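You operate a simulated robot arm through the tools that you are given. There is no shell and no other tool. Be economical: measure what you need, move in short steps, check, and stop when the job is done.

The job below is to be done with a simulated two-armed robot. You get a single attempt, and the scene is never put back.

Task
Put one of the small grease cans from the shelf under the belt board on the small blue tray. Then take the brown carton from the top of the wooden bench and leave it on the shelf under the pipe rack. Then open the middle tilt bin. Do these in the order given.

It is judged by the outcome, as a careful person would: the job done as asked, and still so three seconds after it is handed in. It fails if anything else is knocked over, pushed out of place, dropped, spilled or broken.

Robot
Two 7-joint arms with two-finger parallel grippers on one trunk, on a base that drives. Base frame: it is fixed to the floor where the robot stands at the start and does not move with it; the origin is under the middle of the robot, x ahead of it, y to its left, z up. Units: m, rad, N and s.
The left shoulder is at the start at [0.07, 0.177, 0.949], the right one opposite. With the tool pointing down near the work surface each hand reaches from about 0.1 to 0.66 m from the robot's upright axis, wherever it stands, measured 20 degrees to its own side. Places, roughly: brown carton [1.25, 0, 1]; middle tilt bin [2.4, 5.9, 1]; shelf under the pipe rack [0.5, 1.7, 0.4]; small blue tray (12x12x2 cm) [-2.7, 0.9, 1]. Payload 3.43 kg a hand.
The tool frame of a hand sits at the grasp point between the pads (the TCP): z along the fingers, y along the line on which they close. The tips reach 0.03 m beyond it. The gripper opens to 0.094 m. The fingers are 0.028 m wide and 0.01 m thick; the gripper's body (0.05 by 0.096 m) begins 0.055 m behind the TCP.
Orientation is that of the tool frame in the base frame, as a unit quaternion [w, x, y, z]. With the fingers straight down and closing along the base's y, the tool's x points along the base's -x, its y along +y and its z along -z.

Tools
- The arms move only by the tool apply_moves. It takes "left_increments", "right_increments" or both (then of equal length, played together; a hand with none holds still); each is one flat list of numbers, 6 for each row, row after row: the shift along the tool's x, y, z in m, then the turn, a rotation vector about the tool's x, y, z in rad. In form: [tx, ty, tz, ax, ay, az, tx, ty, tz, ax, ay, az, ...]. A call has 1 to 12 rows; each row shifts and turns the commanded pose from where the row before left it, along the tool's axes as they then stand. "left_gripper" and "right_gripper" are, for a hand that has rows, the finger opening in m, from 0 to 0.094, set as the call begins (left out, the last holds). Rows are played at 5 a second. More than 0.05 m and 0.15 rad between two rows, or a gripper value outside its range, and nothing of the call is played. Where a pose cannot be reached the arm comes as near as it can. A force on the tool above 40 N (or 10 N above the force at the start of the call, whichever is more), or a blocked arm, ends the call early, and 0.2 s more pass. The fingers move at their own pace (about 0.153 m/s each) and stop on an object; they squeeze with about 42 N. The grip force told is the motor's: it shows also when the fingers shut on nothing. Time passes only in rows, and 0.2 s behind the last, so rows that do not move let the fingers close. The reply holds the time, the measured pose of the TCP, the force on the tool along the base axes, the opening and the grip force, in the units named above and with some noise, with the torque about the TCP (base axes, N m) and any sound that the robot's microphone picked up.
- Cameras (640 x 400 px; columns grow to the right, rows downward): "scene" is now at [0.1038, 0.0309, 1.2272]; the picture's right is [0.49, -0.87, 0.00], its down [-0.79, -0.44, -0.43] and it looks along [0.37, 0.21, -0.90] (base axes); focal length 248 px, centre (320, 200). "left" rides on the left gripper at [0.076, -0.014, -0.103] in its tool frame; the picture's right is [0.18, 0.98, 0.00], its down [-0.75, 0.14, -0.64] and it looks along [-0.63, 0.12, 0.77] (tool axes); focal length 243 px, centre (320, 200). "right" rides on the right gripper at [0.076, 0.014, -0.102] in its tool frame; the picture's right is [-0.18, 0.98, 0.00], its down [-0.75, -0.14, -0.64] and it looks along [-0.63, -0.12, 0.77] (tool axes); focal length 243 px, centre (320, 200). There is no depth. A picture from a camera that has moved, and an enlarged one, comes with that camera's place and axes in the base frame and with its lens.
- camera(camera): a new picture of that camera. It takes no simulated time.
- lift_body(by): slides the trunk up (or, below 0, down) by that many m; the arms and the scene camera ride with it, the base frame stays. It gives what a move gives, with no picture.
- steer(legs): drives the robot by 1 to 6 legs, each [ahead, turn to the left] in m and rad, along the robot's own axes; the way and the turn of a leg run together, so that a leg with both is an arc; at most 1.5 m and 3.142 rad a leg. The arms and the cameras ride along, it lands a little off, and it stops where it bumps. It gives what a move gives.
- turn_head(pan, tilt): turns the head with the scene camera to pan (to the left, within 1.501 rad either way) and tilt (down, from -0.506 to 1.204), counted from straight ahead of the robot. It gives what a move gives.
- zoom(camera, box): a new picture of the part [left, top, right, bottom] of that camera's present view, enlarged. It takes no simulated time.
- close_job(): hands the job in; it is judged then, once.

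Go step by step. Nothing tells you exact positions but the pictures and the camera data: compare them with the known pose of the tool, close in by small moves and look again before you grip or let go. The budget is 165 turns and 130 pictures, counting those below and the enlarged ones. Unless the task says otherwise, let go and move clear before handing in, and close with one line.

The tools are called after "Call:" as a command line: name --argument value ..., lists and objects as JSON in quotes. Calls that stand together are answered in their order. apply_moves: Moves the arms, as the interface text tells. Its arguments: {"type":"object","properties":{"left_increments":{"type":"array","items":{"type":"number"}},"left_gripper":{"type":"number"},"right_increments":{"type":"array","items":{"type":"number"}},"right_gripper":{"type":"number"}},"required":[]} The other tools are called the same way: lift_body (by) slides the trunk up or down; steer (legs) drives the base; turn_head (pan, tilt) turns the head that bears the scene camera; camera (camera) takes a picture; zoom (camera, box) takes an enlarged picture of a part of a camera's view; close_job () hands the job in.

At the start:

```text
clock: 0.0
left_tool_pos: [0.2943, 0.3045, 0.6535]
left_tcp_rot: [-0.001, 0.0, 1.0, 0.0]
left_contact_force: [0.2, 0.1, -0.4]
left_ft_torque: [-0.01, -0.03, 0.02]
left_width: 0.0937
left_grip_force: 0.0
right_tool_pos: [0.2937, 0.0094, 0.741]
right_tcp_rot: [0.0, 0.001, 1.0, -0.001]
right_contact_force: [-0.1, 0.5, -0.2]
right_ft_torque: [0.03, -0.02, 0.05]
right_width: 0.0939
right_grip_force: 0.1
trunk travel left (down, up): [-0.529, 0.311]
robot x, y, heading: [-0.0012, -0.0013, -0.007]
head pan, tilt: [0.513, 1.131]
```

scene: 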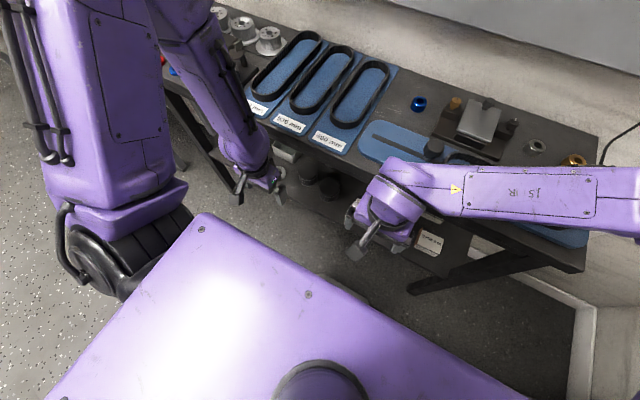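
right: 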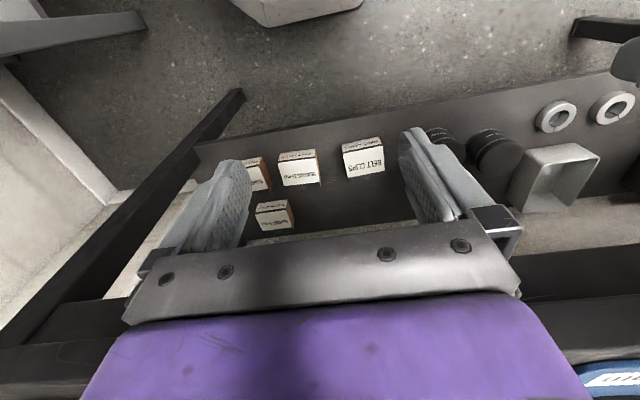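
left: 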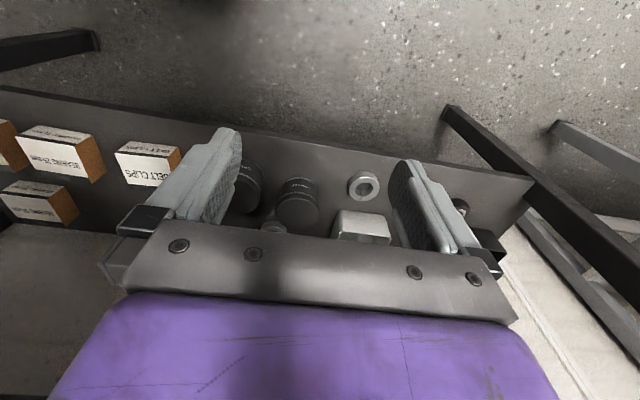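

I see a bench with belts right ahead, with a low shelf holding boxes and dark cans beneath it. I'll look around with the head first.

Call:
turn_head --pan 0.0 --tilt 0.6

Call:
camera --camera "scene"

Call:
turn_head --pan 1.3 --tilt 0.5

Call:
camera --camera "scene"

Call:
turn_head --pan -1.3 --tilt 0.5

Call:
camera --camera "scene"

```text
clock: 0.9
left_tool_pos: [0.2945, 0.3051, 0.6546]
left_tcp_rot: [0.0, 0.0, 1.0, 0.0]
left_contact_force: [-0.1, -0.5, -0.1]
left_ft_torque: [0.01, -0.01, 0.02]
left_width: 0.0942
left_grip_force: 0.1
right_tool_pos: [0.2927, 0.0105, 0.741]
right_tcp_rot: [0.0, 0.0, 1.0, 0.001]
right_contact_force: [-0.1, 1.0, 0.4]
right_ft_torque: [0.01, -0.02, 0.02]
right_width: 0.0941
right_grip_force: 0.1
trunk travel left (down, up): [-0.529, 0.311]
robot x, y, heading: [-0.0023, -0.0022, 0.005]
head pan, tilt: [0.0, 0.6]
```

```text
126 pictures are left
camera scene: at [0.1391, 0.0011, 1.2677], right [0.0, -1.0, 0.0], down [-0.57, 0.0, -0.82], along [0.82, 0.0, -0.57], focal length 248 px, centre (320, 200)
```

scene: 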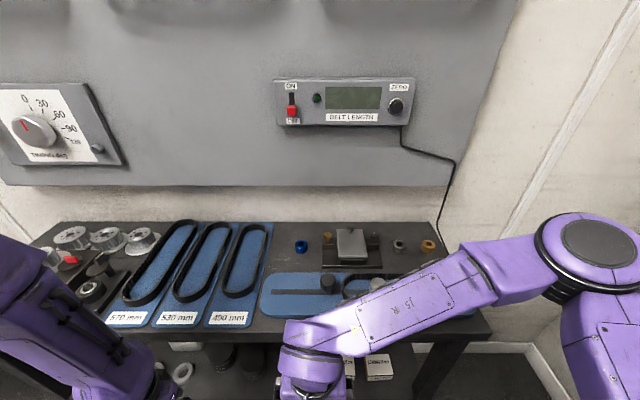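

```text
clock: 2.4
left_tool_pos: [0.2955, 0.3039, 0.6537]
left_tcp_rot: [0.0, 0.0, 1.0, 0.0]
left_contact_force: [-0.5, -1.1, 0.0]
left_ft_torque: [-0.06, 0.02, -0.04]
left_width: 0.094
left_grip_force: 0.1
right_tool_pos: [0.2931, 0.0099, 0.7419]
right_tcp_rot: [-0.001, -0.001, 1.0, 0.0]
right_contact_force: [-0.7, 0.2, 0.0]
right_ft_torque: [-0.01, -0.02, 0.0]
right_width: 0.0939
right_grip_force: 0.0
trunk travel left (down, up): [-0.529, 0.311]
robot x, y, heading: [0.0041, -0.0009, -0.005]
head pan, tilt: [1.3, 0.499]
```

```text
125 pictures are left
camera scene: at [0.0751, 0.0887, 1.2768], right [0.96, -0.27, 0.0], down [-0.13, -0.46, -0.88], along [0.24, 0.85, -0.48], focal length 248 px, centre (320, 200)
```

scene: 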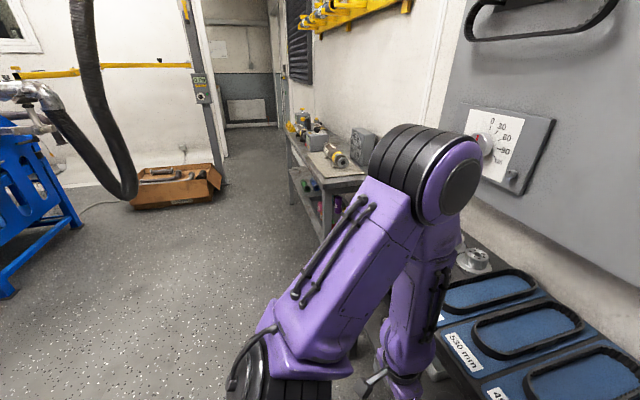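

```text
clock: 4.8
left_tool_pos: [0.2957, 0.3032, 0.6544]
left_tcp_rot: [0.0, 0.0, 1.0, 0.0]
left_contact_force: [0.1, -0.4, 0.3]
left_ft_torque: [0.03, 0.0, 0.01]
left_width: 0.094
left_grip_force: 0.0
right_tool_pos: [0.2938, 0.0101, 0.7416]
right_tcp_rot: [0.0, 0.0, 1.0, 0.0]
right_contact_force: [-0.3, 0.1, -0.4]
right_ft_torque: [-0.03, -0.01, 0.0]
right_width: 0.094
right_grip_force: 0.2
trunk travel left (down, up): [-0.529, 0.311]
robot x, y, heading: [0.0022, 0.0014, -0.001]
head pan, tilt: [-1.3, 0.499]
```

```text
124 pictures are left
camera scene: at [0.0751, -0.0867, 1.2768], right [-0.96, -0.27, 0.0], down [-0.13, 0.46, -0.88], along [0.23, -0.85, -0.48], focal length 248 px, centre (320, 200)
```

scene: 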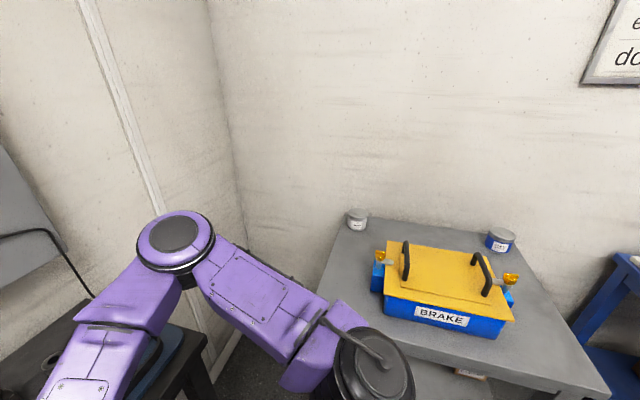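

The cans are on the low shelf in front. I'll look closer at them with the wrist cameras.

Call:
zoom --camera "left" --box '[100, 120, 500, 300]'

Call:
zoom --camera "right" --box '[320, 60, 640, 260]'

```text
1.60 times, centred on (300, 210) of left
camera zoom: at [0.219, 0.2901, 0.7572], right [-0.18, 0.98, 0.0], down [0.75, 0.14, 0.64], along [0.63, 0.12, -0.77], focal length 388 px, centre (352, 184)
```

zoom: 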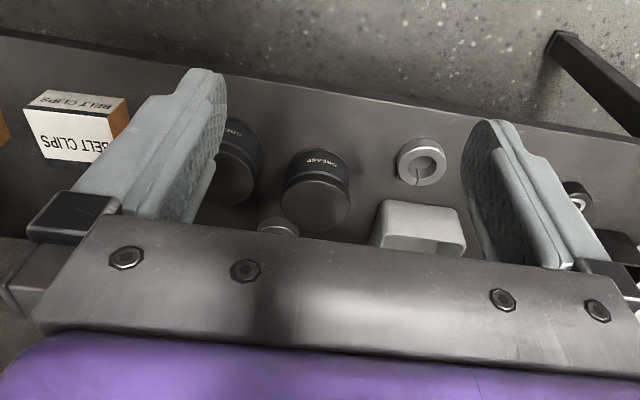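

```text
2.00 times, centred on (480, 160) of right
camera zoom: at [0.2168, 0.0243, 0.8442], right [0.18, 0.98, 0.0], down [0.75, -0.14, 0.64], along [0.63, -0.12, -0.77], focal length 485 px, centre (0, 280)
```

zoom: 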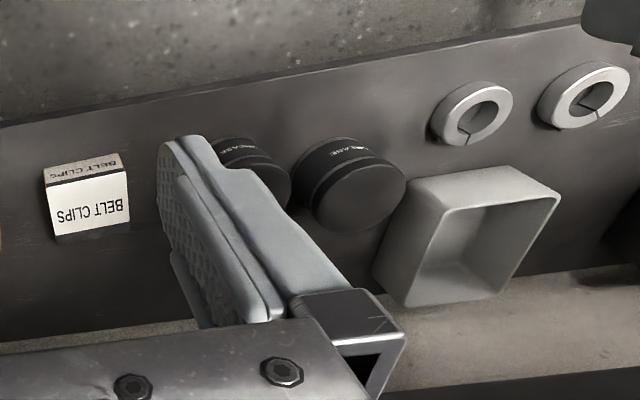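

Two grease cans stand side by side at about (0.50, 0.305) and (0.48, 0.215), z≈0.43, about 10 cm in under the bench top. I'll back off a bit so the trunk can be lowered clear of the bench, then tilt the left hand to reach in.

Call:
steer --legs '[[-0.25, 0]]'

Call:
lift_body --by -0.2

Call:
turn_head --pan 0.35 --tilt 0.7

Call:
camera --camera "scene"

Call:
camera --camera "left"

```text
clock: 6.6
left_tool_pos: [0.0397, 0.3056, 0.654]
left_tcp_rot: [0.0, -0.001, 1.0, 0.0]
left_contact_force: [0.3, 0.4, 0.2]
left_ft_torque: [0.01, 0.05, 0.02]
left_width: 0.094
left_grip_force: 0.1
right_tool_pos: [0.04, 0.0107, 0.743]
right_tcp_rot: [0.0, -0.003, 1.0, 0.0]
right_contact_force: [-0.1, -0.6, -0.4]
right_ft_torque: [0.0, -0.04, 0.03]
right_width: 0.0939
right_grip_force: 0.1
trunk travel left (down, up): [-0.529, 0.311]
robot x, y, heading: [-0.2523, 0.0011, 0.004]
head pan, tilt: [-1.3, 0.499]
```

```text
clock: 8.8
left_tool_pos: [0.0403, 0.3045, 0.4541]
left_tcp_rot: [0.0, -0.001, 1.0, 0.0]
left_contact_force: [0.2, -0.1, 0.5]
left_ft_torque: [0.02, -0.03, -0.01]
left_width: 0.094
left_grip_force: 0.0
right_tool_pos: [0.039, 0.0103, 0.5416]
right_tcp_rot: [0.0, -0.003, 1.0, 0.0]
right_contact_force: [-0.4, 0.1, 0.5]
right_ft_torque: [0.0, 0.0, 0.0]
right_width: 0.0941
right_grip_force: 0.0
trunk travel left (down, up): [-0.329, 0.511]
robot x, y, heading: [-0.2584, -0.0008, 0.006]
head pan, tilt: [-1.3, 0.499]
```

```text
clock: 10.5
left_tool_pos: [0.0404, 0.305, 0.4542]
left_tcp_rot: [0.0, -0.002, 1.0, 0.0]
left_contact_force: [-0.2, -0.3, -0.1]
left_ft_torque: [-0.02, -0.01, 0.02]
left_width: 0.0938
left_grip_force: 0.0
right_tool_pos: [0.0374, 0.0096, 0.5417]
right_tcp_rot: [0.0, -0.002, 1.0, -0.001]
right_contact_force: [0.8, -0.5, 0.0]
right_ft_torque: [-0.05, -0.03, 0.03]
right_width: 0.0939
right_grip_force: 0.0
trunk travel left (down, up): [-0.329, 0.511]
robot x, y, heading: [-0.2547, -0.0015, 0.001]
head pan, tilt: [0.351, 0.7]
```

```text
121 pictures are left
camera scene: at [-0.1234, 0.0301, 1.0591], right [0.35, -0.94, 0.0], down [-0.6, -0.22, -0.76], along [0.72, 0.27, -0.64], focal length 248 px, centre (320, 200)
```

scene: 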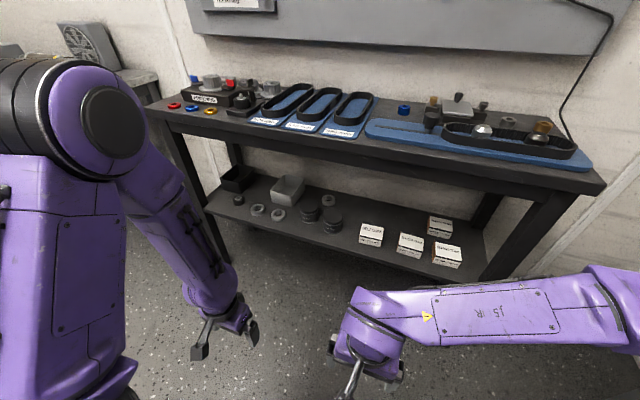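

```text
120 pictures are left
camera left: at [-0.0361, 0.2905, 0.5572], right [-0.19, 0.98, 0.0], down [0.75, 0.14, 0.64], along [0.63, 0.12, -0.77], focal length 243 px, centre (320, 200)
```

left: 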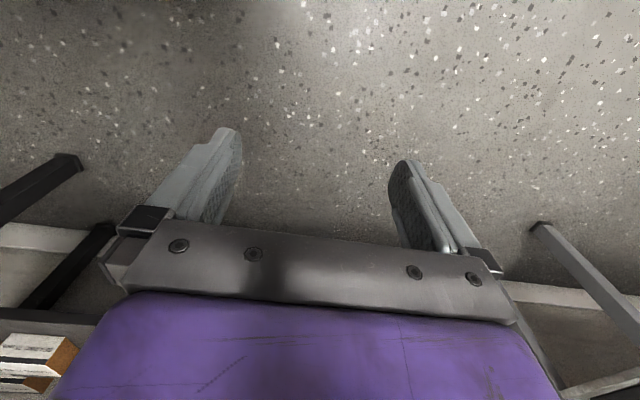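

Good open view of the shelf now. I'll zoom on the cans to fix their position.

Call:
zoom --camera "scene" --box '[220, 160, 420, 285]'

```text
3.20 times, centred on (320, 222) of scene
camera zoom: at [-0.1234, 0.0301, 1.0591], right [0.35, -0.94, 0.0], down [-0.6, -0.22, -0.76], along [0.72, 0.27, -0.64], focal length 792 px, centre (320, 128)
```

zoom: 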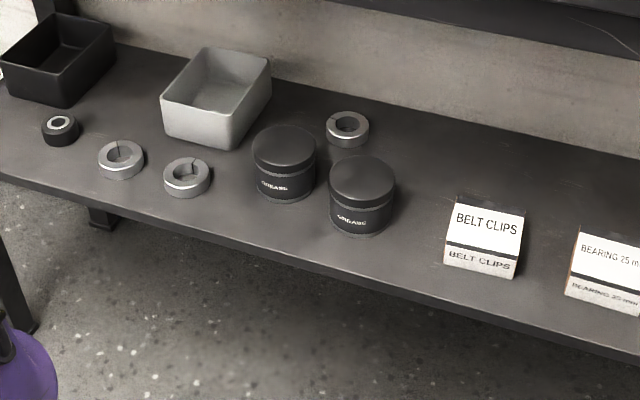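

Cans are ~7.5 cm wide, lid near z≈0.465, with only a ~2 cm gap between them. I'll take the right-hand one (about 0.478, 0.208) with the right hand yawed ~40° left and pitched 45° down so the fingers clear its neighbour. First I shape the hand in free space.

Call:
apply_moves --right_increments '[-0.05, 0, 0, 0, 0, 0, -0.05, 0, 0, 0, 0, 0, -0.05, 0, 0, 0, 0, 0, 0, 0, 0, 0, 0, -0.14, 0, 0, 0, 0, 0, -0.14, 0, 0, 0, 0, 0, -0.14, 0, 0, 0, 0, 0, -0.14, 0, 0, 0, 0, 0, -0.14, 0, 0, 0, 0, -0.131, 0, 0, 0, 0, 0, -0.131, 0, 0, 0, 0, 0, -0.131, 0, 0, 0, 0, 0, -0.131, 0]' --right_gripper 0.094

Call:
apply_moves --right_increments '[0, 0, 0, 0, -0.131, 0, 0, 0, 0, 0, -0.131, 0]'

Call:
camera --camera "scene"

Call:
camera --camera "right"

```text
clock: 13.1
left_tool_pos: [0.0396, 0.3058, 0.4542]
left_tcp_rot: [0.0, -0.002, 1.0, -0.001]
left_contact_force: [0.0, -0.5, -0.8]
left_ft_torque: [0.01, 0.0, 0.0]
left_width: 0.094
left_grip_force: 0.1
right_tool_pos: [0.189, 0.0106, 0.5419]
right_tcp_rot: [0.245, -0.333, 0.906, 0.09]
right_contact_force: [0.7, 0.3, -0.7]
right_ft_torque: [-0.01, 0.01, 0.01]
right_width: 0.0942
right_grip_force: 0.1
trunk travel left (down, up): [-0.329, 0.511]
robot x, y, heading: [-0.2545, 0.0007, 0.006]
head pan, tilt: [0.351, 0.7]
```

```text
clock: 13.7
left_tool_pos: [0.0389, 0.3054, 0.4539]
left_tcp_rot: [0.001, -0.002, 1.0, 0.0]
left_contact_force: [0.5, 0.4, 0.4]
left_ft_torque: [-0.01, -0.03, 0.02]
left_width: 0.094
left_grip_force: 0.1
right_tool_pos: [0.1889, 0.0112, 0.5415]
right_tcp_rot: [0.359, -0.319, 0.867, 0.133]
right_contact_force: [-0.2, 0.5, 0.3]
right_ft_torque: [0.0, -0.01, -0.01]
right_width: 0.094
right_grip_force: 0.2
trunk travel left (down, up): [-0.329, 0.511]
robot x, y, heading: [-0.2573, 0.0007, 0.005]
head pan, tilt: [0.351, 0.7]
```

```text
118 pictures are left
camera scene: at [-0.1234, 0.03, 1.0591], right [0.35, -0.94, 0.0], down [-0.6, -0.22, -0.76], along [0.72, 0.27, -0.64], focal length 248 px, centre (320, 200)
```

scene: 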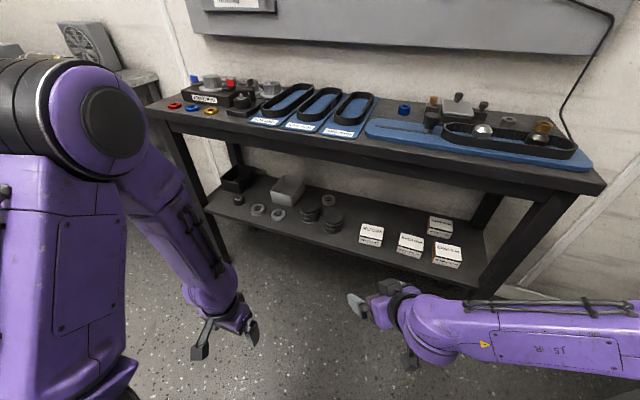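

```text
117 pictures are left
camera right: at [0.083, -0.0597, 0.5597], right [-0.54, 0.83, 0.13], down [0.15, -0.06, 0.99], along [0.83, 0.55, -0.09], focal length 243 px, centre (320, 200)
```

right: 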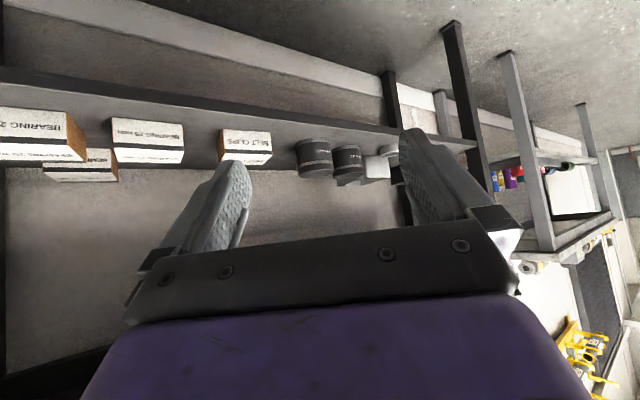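

Can confirmed at about (0.478, 0.205), z 0.405–0.47. I drive in 0.18 m, then approach along the finger direction.

Call:
steer --legs '[[0.18, 0]]'

Call:
camera --camera "scene"

Call:
camera --camera "right"

```text
clock: 15.2
left_tool_pos: [0.2194, 0.3054, 0.4535]
left_tcp_rot: [0.0, -0.003, 1.0, 0.0]
left_contact_force: [0.0, -0.5, 0.3]
left_ft_torque: [0.01, -0.02, 0.0]
left_width: 0.0937
left_grip_force: 0.2
right_tool_pos: [0.3691, 0.014, 0.5411]
right_tcp_rot: [0.359, -0.319, 0.867, 0.132]
right_contact_force: [1.3, 0.1, -0.4]
right_ft_torque: [-0.02, 0.0, -0.01]
right_width: 0.0938
right_grip_force: 0.0
trunk travel left (down, up): [-0.329, 0.511]
robot x, y, heading: [-0.0771, 0.0006, 0.003]
head pan, tilt: [0.351, 0.7]
```

```text
116 pictures are left
camera scene: at [0.0563, 0.0311, 1.059], right [0.35, -0.94, 0.0], down [-0.6, -0.22, -0.76], along [0.72, 0.27, -0.64], focal length 248 px, centre (320, 200)
```

scene: 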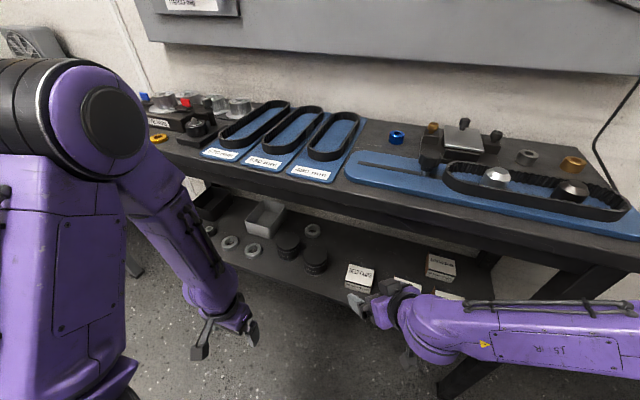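

```text
115 pictures are left
camera right: at [0.2626, -0.0585, 0.5596], right [-0.54, 0.83, 0.13], down [0.15, -0.06, 0.99], along [0.83, 0.55, -0.1], focal length 243 px, centre (320, 200)
```

right: 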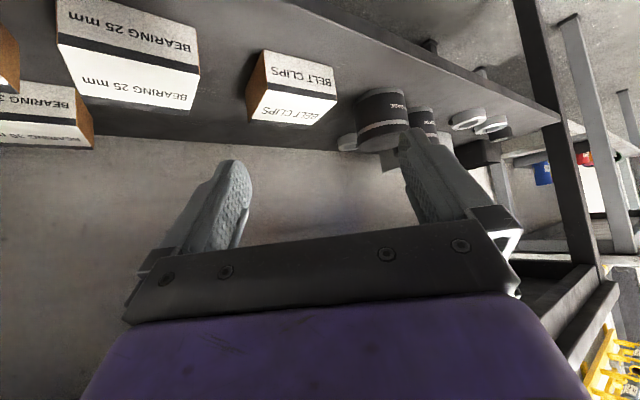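

Call:
apply_moves --right_increments '[-0.0277, 0.0251, 0.0207, 0, 0, 0, -0.0277, 0.0251, 0.0207, 0, 0, 0, -0.0277, 0.0251, 0.0207, 0, 0, 0]'

Call:
camera --camera "right"

Call:
camera --camera "scene"

```text
clock: 16.0
left_tool_pos: [0.2186, 0.3071, 0.4534]
left_tcp_rot: [0.0, -0.003, 1.0, 0.001]
left_contact_force: [0.6, 0.2, -0.9]
left_ft_torque: [-0.02, -0.02, -0.01]
left_width: 0.094
left_grip_force: 0.1
right_tool_pos: [0.3969, 0.1354, 0.5551]
right_tcp_rot: [0.359, -0.319, 0.867, 0.132]
right_contact_force: [0.8, 1.0, 0.4]
right_ft_torque: [0.02, 0.02, 0.01]
right_width: 0.094
right_grip_force: 0.0
trunk travel left (down, up): [-0.329, 0.511]
robot x, y, heading: [-0.0776, -0.0003, -0.002]
head pan, tilt: [0.351, 0.7]
```

```text
114 pictures are left
camera right: at [0.2916, 0.0645, 0.5735], right [-0.54, 0.83, 0.13], down [0.15, -0.06, 0.99], along [0.83, 0.55, -0.1], focal length 243 px, centre (320, 200)
```

right: 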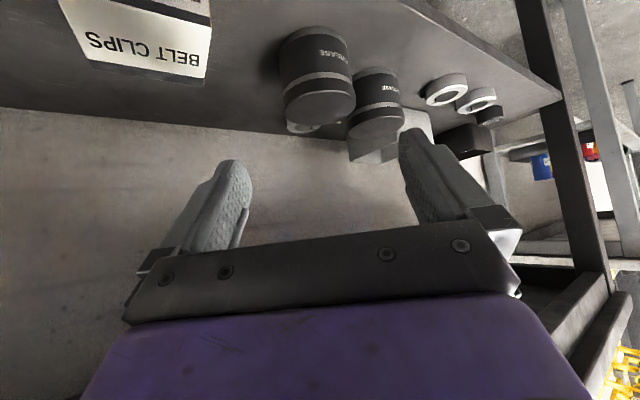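

```text
113 pictures are left
camera scene: at [0.0556, 0.0318, 1.0591], right [0.35, -0.94, 0.0], down [-0.6, -0.23, -0.76], along [0.72, 0.27, -0.64], focal length 248 px, centre (320, 200)
```

scene: 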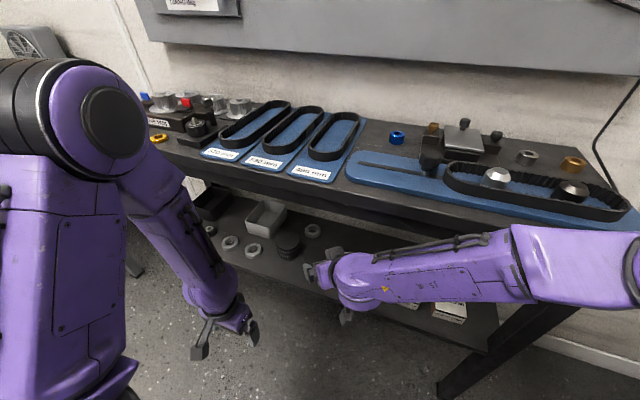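

The can is lined up. Before reaching in, I check the right elbow against the bench edge.

Call:
turn_head --pan -0.7 --tilt 0.8

Call:
camera --camera "scene"

```text
clock: 17.3
left_tool_pos: [0.2193, 0.3053, 0.4531]
left_tcp_rot: [-0.001, -0.003, 1.0, 0.0]
left_contact_force: [-0.2, 1.0, -0.2]
left_ft_torque: [-0.01, 0.02, 0.01]
left_width: 0.0938
left_grip_force: 0.0
right_tool_pos: [0.3965, 0.1337, 0.5542]
right_tcp_rot: [0.359, -0.319, 0.867, 0.132]
right_contact_force: [0.6, -0.1, -0.9]
right_ft_torque: [0.0, -0.02, 0.01]
right_width: 0.0941
right_grip_force: 0.0
trunk travel left (down, up): [-0.329, 0.511]
robot x, y, heading: [-0.0776, 0.0012, 0.004]
head pan, tilt: [-0.7, 0.799]
```

```text
112 pictures are left
camera scene: at [0.0381, -0.05, 1.0509], right [-0.64, -0.77, 0.0], down [-0.55, 0.46, -0.7], along [0.54, -0.45, -0.72], focal length 248 px, centre (320, 200)
```

scene: 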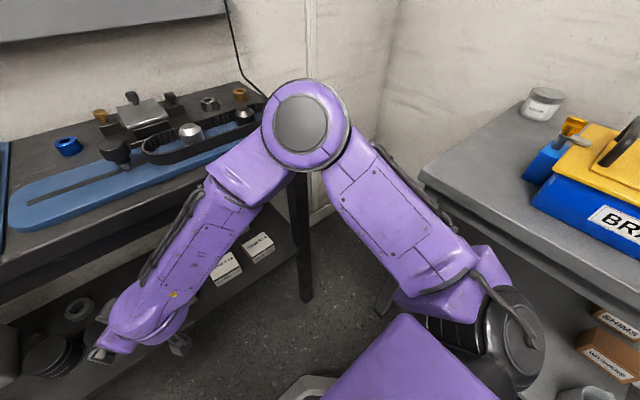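

The elbow is near the bench edge, so I'll back the base 0.09 m and extend the arm instead, keeping the elbow out of the bench.

Call:
steer --legs '[[-0.09, 0]]'

Call:
apply_moves --right_increments '[-0.0242, -0.0293, 0.0242, 0, 0, 0, -0.0242, -0.0293, 0.0242, 0, 0, 0]'

Call:
camera --camera "scene"

Call:
camera --camera "right"

```text
clock: 18.4
left_tool_pos: [0.1284, 0.3055, 0.4548]
left_tcp_rot: [0.001, -0.003, 1.0, 0.0]
left_contact_force: [-0.6, -0.1, 0.2]
left_ft_torque: [0.02, -0.02, -0.01]
left_width: 0.0938
left_grip_force: 0.0
right_tool_pos: [0.3071, 0.1345, 0.5542]
right_tcp_rot: [0.361, -0.318, 0.867, 0.132]
right_contact_force: [-0.7, -0.1, -0.5]
right_ft_torque: [-0.01, 0.01, -0.02]
right_width: 0.0939
right_grip_force: 0.0
trunk travel left (down, up): [-0.329, 0.511]
robot x, y, heading: [-0.1611, -0.0003, 0.007]
head pan, tilt: [-0.7, 0.799]
```

```text
clock: 19.0
left_tool_pos: [0.1291, 0.3049, 0.4527]
left_tcp_rot: [0.0, -0.003, 1.0, 0.0]
left_contact_force: [0.4, -0.5, 0.5]
left_ft_torque: [0.0, -0.02, -0.02]
left_width: 0.0938
left_grip_force: 0.1
right_tool_pos: [0.3996, 0.1336, 0.5523]
right_tcp_rot: [0.36, -0.32, 0.867, 0.133]
right_contact_force: [-0.1, -0.5, 0.0]
right_ft_torque: [-0.02, -0.02, 0.01]
right_width: 0.0941
right_grip_force: 0.0
trunk travel left (down, up): [-0.329, 0.511]
robot x, y, heading: [-0.1652, 0.0032, 0.004]
head pan, tilt: [-0.7, 0.799]
```

```text
111 pictures are left
camera scene: at [-0.0518, -0.05, 1.0509], right [-0.64, -0.77, 0.0], down [-0.55, 0.46, -0.7], along [0.54, -0.45, -0.72], focal length 248 px, centre (320, 200)
```

scene: 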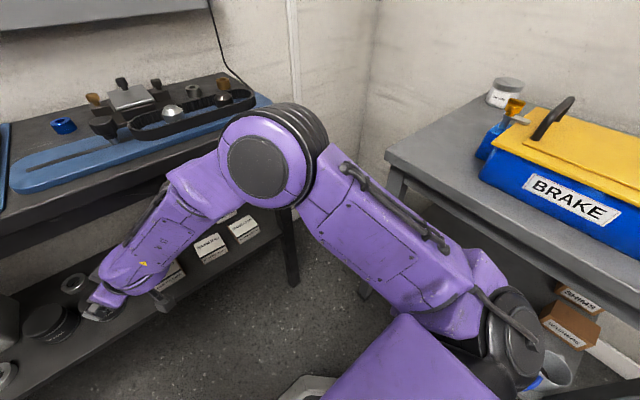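

```text
110 pictures are left
camera right: at [0.2938, 0.0625, 0.5712], right [-0.54, 0.83, 0.13], down [0.15, -0.06, 0.99], along [0.83, 0.55, -0.1], focal length 243 px, centre (320, 200)
```

right: 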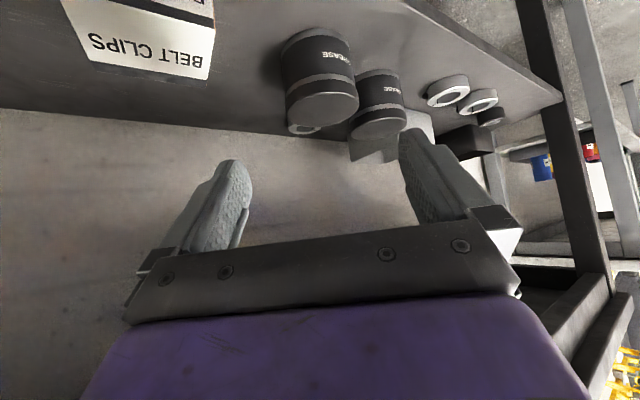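

Call:
apply_moves --right_increments '[0, 0.001, 0.03, 0, 0, 0, 0, 0.001, 0.03, 0, 0, 0, 0, 0.001, 0.03, 0, 0, 0]'

Call:
camera --camera "right"

Call:
turn_head --pan 0.35 --tilt 0.7

Call:
zoom --camera "scene" --box '[220, 160, 420, 285]'

```text
clock: 19.8
left_tool_pos: [0.1285, 0.3052, 0.4547]
left_tcp_rot: [0.001, -0.003, 1.0, 0.0]
left_contact_force: [0.3, -0.1, 0.4]
left_ft_torque: [-0.04, 0.01, 0.01]
left_width: 0.0939
left_grip_force: 0.1
right_tool_pos: [0.4441, 0.1764, 0.4906]
right_tcp_rot: [0.359, -0.32, 0.867, 0.132]
right_contact_force: [-1.5, -0.5, 0.3]
right_ft_torque: [0.02, -0.03, 0.0]
right_width: 0.094
right_grip_force: 0.0
trunk travel left (down, up): [-0.329, 0.511]
robot x, y, heading: [-0.1647, 0.0003, 0.008]
head pan, tilt: [-0.7, 0.799]
```

```text
109 pictures are left
camera right: at [0.3388, 0.1055, 0.5087], right [-0.54, 0.83, 0.13], down [0.15, -0.06, 0.99], along [0.83, 0.55, -0.1], focal length 243 px, centre (320, 200)
```

right: 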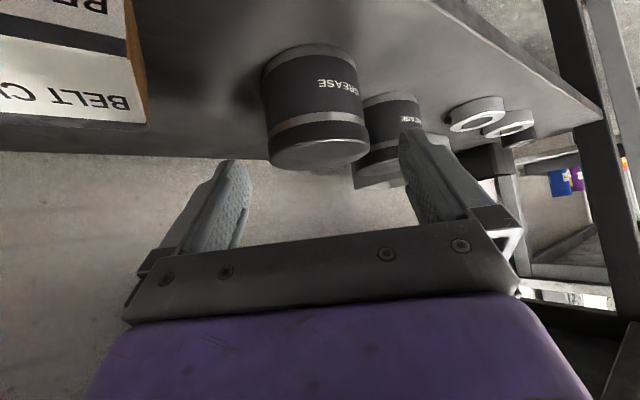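

```text
clock: 21.1
left_tool_pos: [0.1292, 0.3052, 0.4536]
left_tcp_rot: [0.0, -0.002, 1.0, 0.001]
left_contact_force: [0.2, -0.6, -0.8]
left_ft_torque: [0.0, 0.01, 0.0]
left_width: 0.0937
left_grip_force: 0.0
right_tool_pos: [0.4439, 0.1765, 0.4916]
right_tcp_rot: [0.359, -0.319, 0.867, 0.132]
right_contact_force: [-1.0, -0.3, 0.1]
right_ft_torque: [-0.04, -0.02, -0.03]
right_width: 0.0939
right_grip_force: 0.1
trunk travel left (down, up): [-0.329, 0.511]
robot x, y, heading: [-0.1646, 0.0025, 0.004]
head pan, tilt: [0.351, 0.7]
```

```text
3.20 times, centred on (320, 222) of scene
camera zoom: at [-0.0342, 0.0306, 1.0591], right [0.35, -0.94, 0.0], down [-0.6, -0.22, -0.76], along [0.72, 0.27, -0.64], focal length 792 px, centre (320, 128)
```

zoom: 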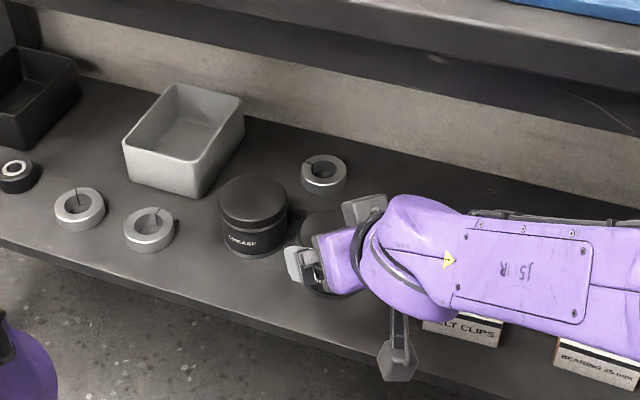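

Can is centred between the fingers. Completing the approach.

Call:
apply_moves --right_increments '[0, 0, 0.03, 0, 0, 0, 0, 0, 0.029, 0, 0, 0]'

Call:
camera --camera "right"

```text
clock: 21.7
left_tool_pos: [0.1289, 0.3045, 0.4536]
left_tcp_rot: [0.0, -0.003, 1.0, 0.0]
left_contact_force: [0.6, -0.5, 0.2]
left_ft_torque: [-0.04, 0.02, 0.01]
left_width: 0.094
left_grip_force: 0.1
right_tool_pos: [0.476, 0.2048, 0.4488]
right_tcp_rot: [0.359, -0.319, 0.867, 0.132]
right_contact_force: [-0.3, 0.9, 0.8]
right_ft_torque: [-0.02, 0.04, 0.01]
right_width: 0.0939
right_grip_force: 0.0
trunk travel left (down, up): [-0.329, 0.511]
robot x, y, heading: [-0.1639, 0.0002, 0.006]
head pan, tilt: [0.351, 0.7]
```

```text
107 pictures are left
camera right: at [0.3713, 0.1336, 0.4669], right [-0.54, 0.83, 0.13], down [0.15, -0.06, 0.99], along [0.83, 0.55, -0.1], focal length 243 px, centre (320, 200)
```

right: 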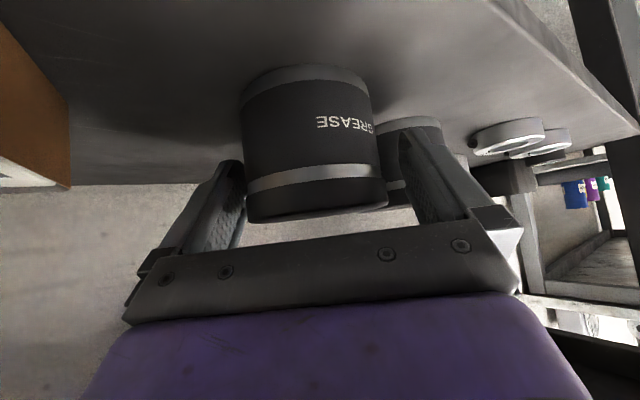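

Call:
apply_moves --right_increments '[0, 0, 0, 0, 0, 0, 0, 0, 0, 0, 0, 0, 0, 0, 0, 0, 0, 0]' --right_gripper 0.05

Call:
camera --camera "right"

```text
clock: 22.5
left_tool_pos: [0.1289, 0.3042, 0.4532]
left_tcp_rot: [0.0, -0.002, 1.0, 0.0]
left_contact_force: [0.0, -0.3, 0.1]
left_ft_torque: [0.03, 0.04, 0.01]
left_width: 0.0939
left_grip_force: 0.0
right_tool_pos: [0.4763, 0.2054, 0.449]
right_tcp_rot: [0.359, -0.319, 0.867, 0.132]
right_contact_force: [1.0, -0.9, 1.2]
right_ft_torque: [-0.01, 0.03, -0.01]
right_width: 0.0742
right_grip_force: 41.9
trunk travel left (down, up): [-0.329, 0.511]
robot x, y, heading: [-0.1665, -0.0018, -0.0]
head pan, tilt: [0.351, 0.7]
```

```text
106 pictures are left
camera right: at [0.3712, 0.1335, 0.4674], right [-0.54, 0.83, 0.13], down [0.15, -0.06, 0.99], along [0.83, 0.55, -0.1], focal length 243 px, centre (320, 200)
```

right: 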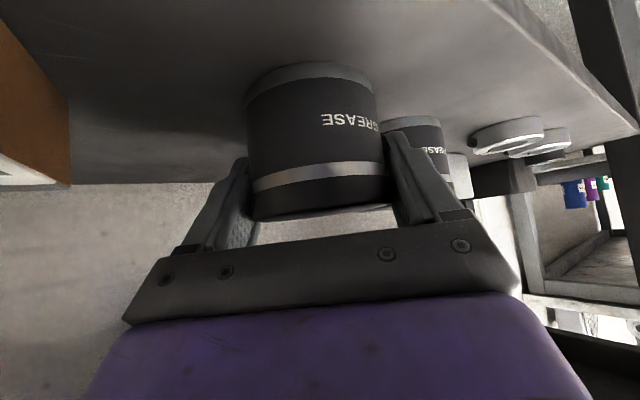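

Gripped at 7.4 cm. I pull back along the finger direction, then reverse away from the bench.

Call:
apply_moves --right_increments '[0, 0, -0.03, 0, 0, 0, 0, 0, -0.03, 0, 0, 0, 0, 0, -0.03, 0, 0, 0, 0, 0, -0.03, 0, 0, 0, 0, 0, -0.03, 0, 0, 0]'

Call:
zoom --camera "scene" --box '[170, 150, 490, 350]'

```text
clock: 23.7
left_tool_pos: [0.1292, 0.3049, 0.4536]
left_tcp_rot: [0.0, -0.002, 1.0, 0.0]
left_contact_force: [-0.2, -0.3, -0.9]
left_ft_torque: [-0.04, 0.01, 0.0]
left_width: 0.094
left_grip_force: 0.0
right_tool_pos: [0.395, 0.1359, 0.5537]
right_tcp_rot: [0.36, -0.318, 0.867, 0.132]
right_contact_force: [-0.8, 0.7, -3.0]
right_ft_torque: [0.01, -0.01, -0.02]
right_width: 0.0741
right_grip_force: 42.1
trunk travel left (down, up): [-0.329, 0.511]
robot x, y, heading: [-0.1636, 0.004, 0.002]
head pan, tilt: [0.351, 0.7]
```

```text
2.00 times, centred on (330, 250) of scene
camera zoom: at [-0.0344, 0.0306, 1.0591], right [0.35, -0.94, 0.0], down [-0.6, -0.22, -0.76], along [0.72, 0.27, -0.64], focal length 495 px, centre (300, 100)
```

zoom: 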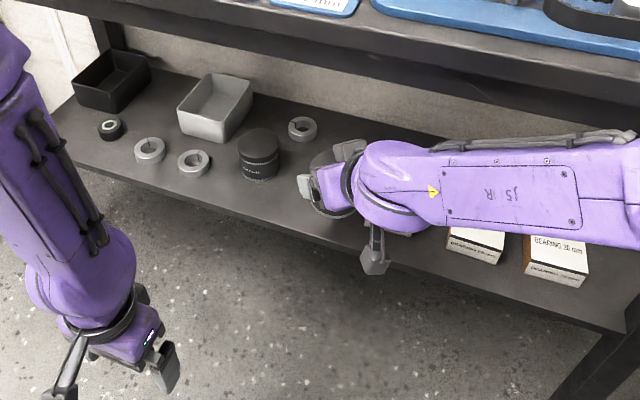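

Can is held. Back off, raise the trunk, and survey behind for the tray.

Call:
steer --legs '[[-0.2, 0]]'

Call:
apply_moves --right_increments '[0.027, 0.0325, -0.027, 0, 0, 0, 0.027, 0.0, -0.027, 0, 0, 0, 0.027, 0.0, -0.027, 0, 0, 0]'

Call:
lift_body --by 0.4

Call:
turn_head --pan 1.45 --tilt 0.35

Call:
camera --camera "scene"

Call:
turn_head --pan -1.45 --tilt 0.5

Call:
camera --camera "scene"

```text
clock: 25.2
left_tool_pos: [-0.0674, 0.3048, 0.4541]
left_tcp_rot: [0.001, -0.003, 1.0, 0.001]
left_contact_force: [0.1, -0.5, -0.2]
left_ft_torque: [0.0, 0.0, 0.04]
left_width: 0.0939
left_grip_force: 0.2
right_tool_pos: [0.1978, 0.1354, 0.5537]
right_tcp_rot: [0.36, -0.319, 0.867, 0.132]
right_contact_force: [0.9, -0.2, -1.8]
right_ft_torque: [0.02, -0.02, -0.01]
right_width: 0.0742
right_grip_force: 41.8
trunk travel left (down, up): [-0.329, 0.511]
robot x, y, heading: [-0.3621, 0.0015, 0.004]
head pan, tilt: [0.351, 0.7]
```

```text
refused: row 1 steps farther than a row can; nothing moved
```

```text
clock: 29.1
left_tool_pos: [-0.0679, 0.3046, 0.8524]
left_tcp_rot: [0.001, -0.003, 1.0, -0.001]
left_contact_force: [0.3, -0.6, -0.3]
left_ft_torque: [-0.01, 0.0, 0.0]
left_width: 0.0941
left_grip_force: 0.1
right_tool_pos: [0.1985, 0.1368, 0.9546]
right_tcp_rot: [0.358, -0.319, 0.867, 0.132]
right_contact_force: [0.6, 1.0, -3.3]
right_ft_torque: [0.0, -0.02, 0.0]
right_width: 0.0743
right_grip_force: 41.8
trunk travel left (down, up): [-0.729, 0.111]
robot x, y, heading: [-0.3603, -0.0033, 0.003]
head pan, tilt: [0.351, 0.7]
```

```text
clock: 30.4
left_tool_pos: [-0.0668, 0.3048, 0.8533]
left_tcp_rot: [0.0, -0.002, 1.0, 0.0]
left_contact_force: [0.1, 0.2, 0.1]
left_ft_torque: [0.03, -0.01, 0.0]
left_width: 0.0939
left_grip_force: 0.1
right_tool_pos: [0.1979, 0.1361, 0.954]
right_tcp_rot: [0.359, -0.319, 0.867, 0.132]
right_contact_force: [0.2, 0.0, -2.4]
right_ft_torque: [-0.02, -0.03, -0.02]
right_width: 0.0741
right_grip_force: 41.9
trunk travel left (down, up): [-0.729, 0.111]
robot x, y, heading: [-0.3616, -0.0008, 0.001]
head pan, tilt: [1.45, 0.351]
```

```text
104 pictures are left
camera scene: at [-0.2999, 0.0928, 1.4904], right [0.99, -0.12, 0.0], down [-0.04, -0.34, -0.94], along [0.11, 0.93, -0.34], focal length 248 px, centre (320, 200)
```

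scene: 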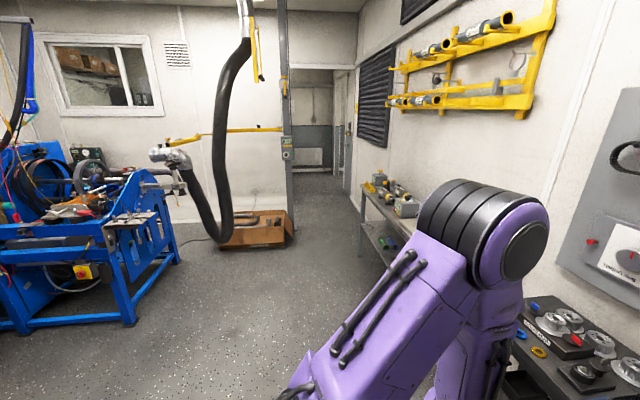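

```text
clock: 32.9
left_tool_pos: [-0.0676, 0.305, 0.8531]
left_tcp_rot: [0.0, -0.003, 1.0, 0.0]
left_contact_force: [0.2, -0.5, 0.9]
left_ft_torque: [-0.01, -0.01, 0.04]
left_width: 0.0942
left_grip_force: 0.1
right_tool_pos: [0.1985, 0.1354, 0.9538]
right_tcp_rot: [0.359, -0.32, 0.867, 0.132]
right_contact_force: [0.2, 0.6, -2.0]
right_ft_torque: [0.0, 0.01, 0.0]
right_width: 0.074
right_grip_force: 42.3
trunk travel left (down, up): [-0.729, 0.111]
robot x, y, heading: [-0.3645, 0.0009, 0.001]
head pan, tilt: [-1.45, 0.499]
```

```text
103 pictures are left
camera scene: at [-0.2992, -0.0899, 1.4768], right [-0.99, -0.13, 0.0], down [-0.06, 0.47, -0.88], along [0.11, -0.87, -0.48], focal length 248 px, centre (320, 200)
```

scene: 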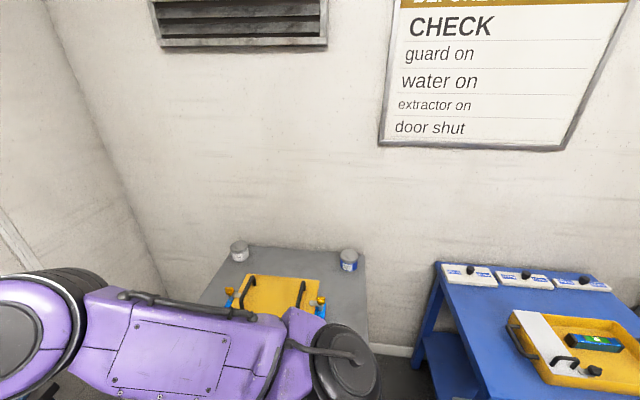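

Nothing behind is visible yet. I'll turn left in place (clear sweep there) toward the tray's direction and look.

Call:
steer --legs '[[0, 1.3]]'

Call:
turn_head --pan 1.45 --tilt 0.4

Call:
camera --camera "scene"

```text
clock: 36.5
left_tool_pos: [-0.5776, 0.3631, 0.8542]
left_tcp_rot: [0.0, -0.607, 0.795, 0.0]
left_contact_force: [0.4, 0.7, 0.6]
left_ft_torque: [0.02, 0.01, 0.01]
left_width: 0.094
left_grip_force: 0.2
right_tool_pos: [-0.3429, 0.5753, 0.9531]
right_tcp_rot: [-0.206, 0.778, -0.497, -0.323]
right_contact_force: [0.8, 0.9, -2.7]
right_ft_torque: [-0.01, -0.03, -0.01]
right_width: 0.074
right_grip_force: 42.5
trunk travel left (down, up): [-0.729, 0.111]
robot x, y, heading: [-0.3628, -0.0019, 1.302]
head pan, tilt: [-1.45, 0.499]
```

```text
clock: 39.1
left_tool_pos: [-0.5769, 0.3641, 0.8534]
left_tcp_rot: [0.0, -0.606, 0.795, 0.0]
left_contact_force: [0.3, 0.1, 0.4]
left_ft_torque: [-0.03, 0.01, 0.04]
left_width: 0.0939
left_grip_force: 0.1
right_tool_pos: [-0.3438, 0.575, 0.9545]
right_tcp_rot: [-0.206, 0.778, -0.498, -0.322]
right_contact_force: [-0.1, -0.8, -2.2]
right_ft_torque: [-0.05, 0.02, 0.01]
right_width: 0.0743
right_grip_force: 42.0
trunk travel left (down, up): [-0.729, 0.111]
robot x, y, heading: [-0.3627, 0.0007, 1.3]
head pan, tilt: [1.45, 0.4]
```

```text
102 pictures are left
camera scene: at [-0.434, 0.0837, 1.4859], right [0.38, 0.93, 0.0], down [0.36, -0.15, -0.92], along [-0.85, 0.35, -0.39], focal length 248 px, centre (320, 200)
```

scene: 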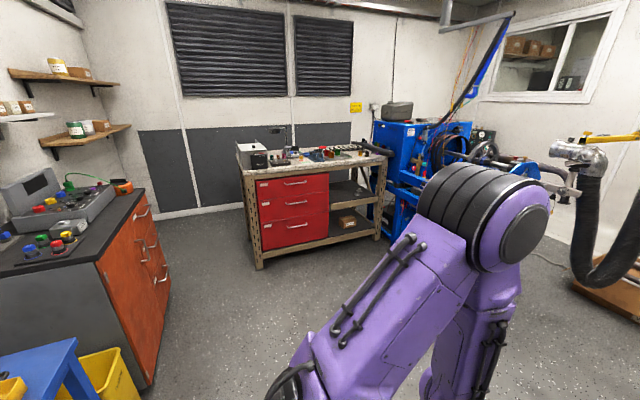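

The red-drawer bench ahead is about where the tray should be; zooming.

Call:
zoom --camera "scene" --box '[220, 110, 420, 235]'

```text
3.20 times, centred on (320, 172) of scene
camera zoom: at [-0.434, 0.0837, 1.4859], right [0.38, 0.93, 0.0], down [0.36, -0.15, -0.92], along [-0.85, 0.35, -0.39], focal length 792 px, centre (320, 288)
```

zoom: 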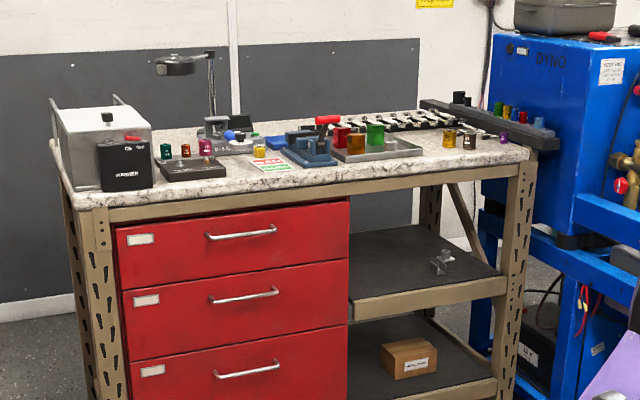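

Bench front edge is at about x≈-2.45, y 0.3–1.6. I'll drive to a staging point in front of it.

Call:
steer --legs '[[0, 1.173], [1.4, 0], [0, 0.668]]'

Call:
turn_head --pan 0.0 --tilt 0.5

Call:
camera --camera "scene"

```text
clock: 50.9
left_tool_pos: [-1.7865, 0.5606, 0.8531]
left_tcp_rot: [0.0, 1.0, -0.005, 0.001]
left_contact_force: [1.1, -0.1, -0.5]
left_ft_torque: [-0.01, -0.01, -0.01]
left_width: 0.0941
left_grip_force: 0.1
right_tool_pos: [-2.0498, 0.7341, 0.9546]
right_tcp_rot: [0.13, 0.869, 0.312, -0.36]
right_contact_force: [-0.1, 0.6, -2.8]
right_ft_torque: [0.01, -0.01, 0.02]
right_width: 0.0742
right_grip_force: 42.4
trunk travel left (down, up): [-0.729, 0.111]
robot x, y, heading: [-1.4865, 0.8575, 3.132]
head pan, tilt: [1.45, 0.4]
```

```text
clock: 52.5
left_tool_pos: [-1.786, 0.5622, 0.8542]
left_tcp_rot: [0.0, 1.0, -0.005, 0.0]
left_contact_force: [-0.1, 0.1, 0.7]
left_ft_torque: [-0.02, 0.02, 0.03]
left_width: 0.094
left_grip_force: 0.0
right_tool_pos: [-2.0499, 0.7347, 0.9548]
right_tcp_rot: [0.129, 0.87, 0.312, -0.36]
right_contact_force: [0.1, 0.5, -2.7]
right_ft_torque: [0.01, -0.02, -0.01]
right_width: 0.074
right_grip_force: 42.2
trunk travel left (down, up): [-0.729, 0.111]
robot x, y, heading: [-1.4899, 0.8652, 3.124]
head pan, tilt: [0.0, 0.499]
```

```text
100 pictures are left
camera scene: at [-1.6285, 0.8654, 1.4768], right [0.01, 1.0, 0.0], down [0.48, 0.0, -0.88], along [-0.88, 0.01, -0.48], focal length 248 px, centre (320, 200)
```

scene: 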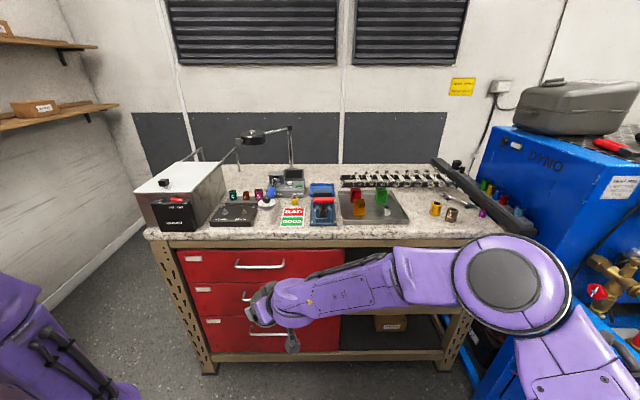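

Call:
zoom --camera "scene" --box '[220, 150, 420, 275]'

```text
3.20 times, centred on (320, 212) of scene
camera zoom: at [-1.6285, 0.8654, 1.4768], right [0.01, 1.0, 0.0], down [0.48, 0.0, -0.88], along [-0.88, 0.01, -0.48], focal length 792 px, centre (320, 160)
```

zoom: 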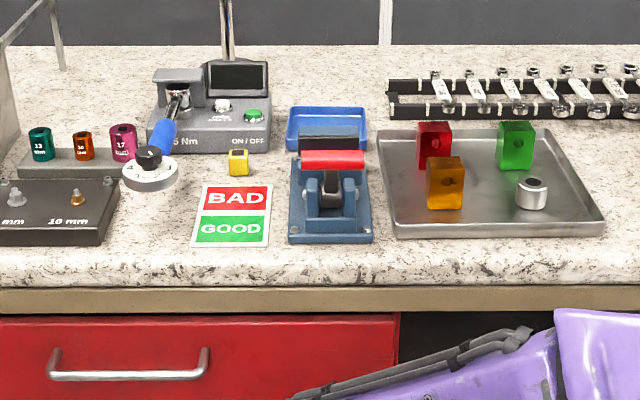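

The small blue tray sits at about (-2.675, 0.887, 0.95) behind a clamp, with clutter around it; the tilted hand's camera would foul things there. I'll set the can on a free front spot of this bench and regrasp it from straight above. Looking for a free spot.

Call:
zoom --camera "scene" --box '[380, 150, 540, 250]'

Call:
zoom --camera "scene" --box '[140, 150, 340, 275]'

```text
4.00 times, centred on (460, 200) of scene
camera zoom: at [-1.6285, 0.8654, 1.4768], right [0.01, 1.0, 0.0], down [0.48, 0.0, -0.88], along [-0.88, 0.01, -0.48], focal length 990 px, centre (-240, 200)
```

zoom: 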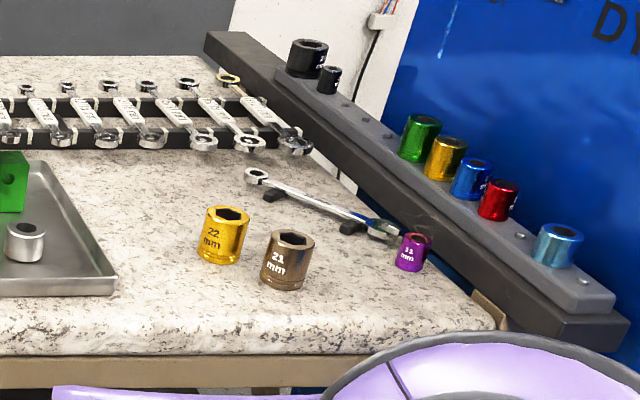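

```text
3.20 times, centred on (240, 212) of scene
camera zoom: at [-1.6285, 0.8654, 1.4768], right [0.01, 1.0, 0.0], down [0.48, 0.0, -0.88], along [-0.88, 0.01, -0.48], focal length 792 px, centre (576, 160)
```

zoom: 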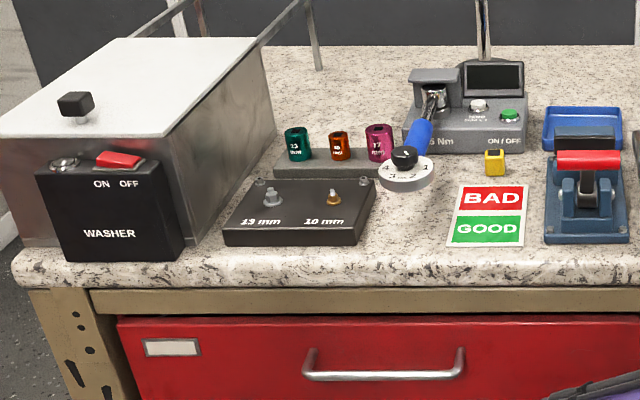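

Free spot chosen: front strip between the metal tray and the sockets, about (-2.405, 1.26). Raise, then drive over.

Call:
lift_body --by 0.105

Call:
steer --legs '[[0, -0.742], [0.357, 0], [0, 0.755]]'

Call:
camera --camera "scene"

Call:
camera --camera "right"

```text
clock: 53.8
left_tool_pos: [-1.7856, 0.5619, 0.9579]
left_tcp_rot: [-0.001, 1.0, -0.005, 0.0]
left_contact_force: [0.1, -0.1, -0.2]
left_ft_torque: [0.03, -0.02, -0.01]
left_width: 0.094
left_grip_force: 0.0
right_tool_pos: [-2.0497, 0.7341, 1.0588]
right_tcp_rot: [0.13, 0.869, 0.313, -0.36]
right_contact_force: [0.5, 0.1, -2.0]
right_ft_torque: [0.0, -0.01, -0.01]
right_width: 0.0744
right_grip_force: 41.8
trunk travel left (down, up): [-0.834, 0.006]
robot x, y, heading: [-1.4872, 0.8642, 3.133]
head pan, tilt: [0.0, 0.499]
```

```text
clock: 60.1
left_tool_pos: [-2.0377, 0.7935, 0.9581]
left_tcp_rot: [0.0, 1.0, 0.015, 0.001]
left_contact_force: [-0.8, -0.1, 1.0]
left_ft_torque: [0.01, 0.0, -0.04]
left_width: 0.0938
left_grip_force: 0.0
right_tool_pos: [-2.3078, 0.9544, 1.0594]
right_tcp_rot: [0.137, 0.863, 0.329, -0.357]
right_contact_force: [-0.1, -0.1, -3.0]
right_ft_torque: [0.01, -0.02, 0.0]
right_width: 0.074
right_grip_force: 41.9
trunk travel left (down, up): [-0.834, 0.006]
robot x, y, heading: [-1.7513, 1.1084, -3.111]
head pan, tilt: [0.0, 0.499]
```

```text
96 pictures are left
camera scene: at [-1.8918, 1.1025, 1.5818], right [-0.03, 1.0, 0.0], down [0.48, 0.01, -0.88], along [-0.88, -0.03, -0.48], focal length 248 px, centre (320, 200)
```

scene: 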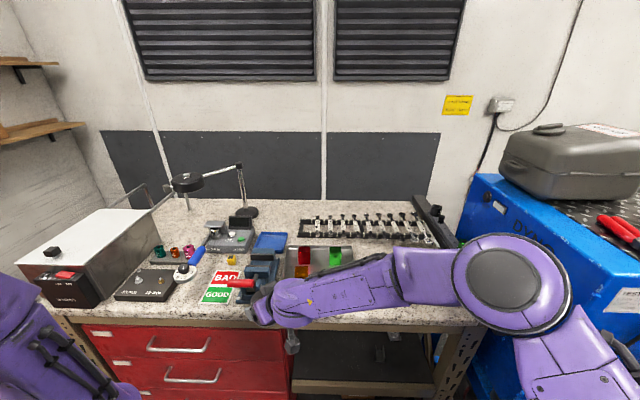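

```text
95 pictures are left
camera right: at [-2.204, 1.0288, 1.0776], right [0.56, -0.82, 0.13], down [-0.15, 0.05, 0.99], along [-0.82, -0.57, -0.1], focal length 243 px, centre (320, 200)
```

right: 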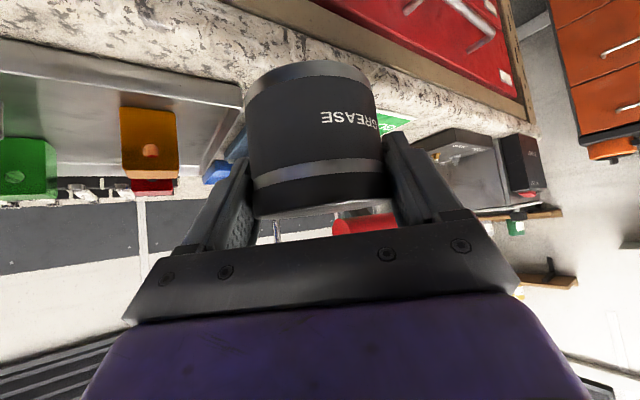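

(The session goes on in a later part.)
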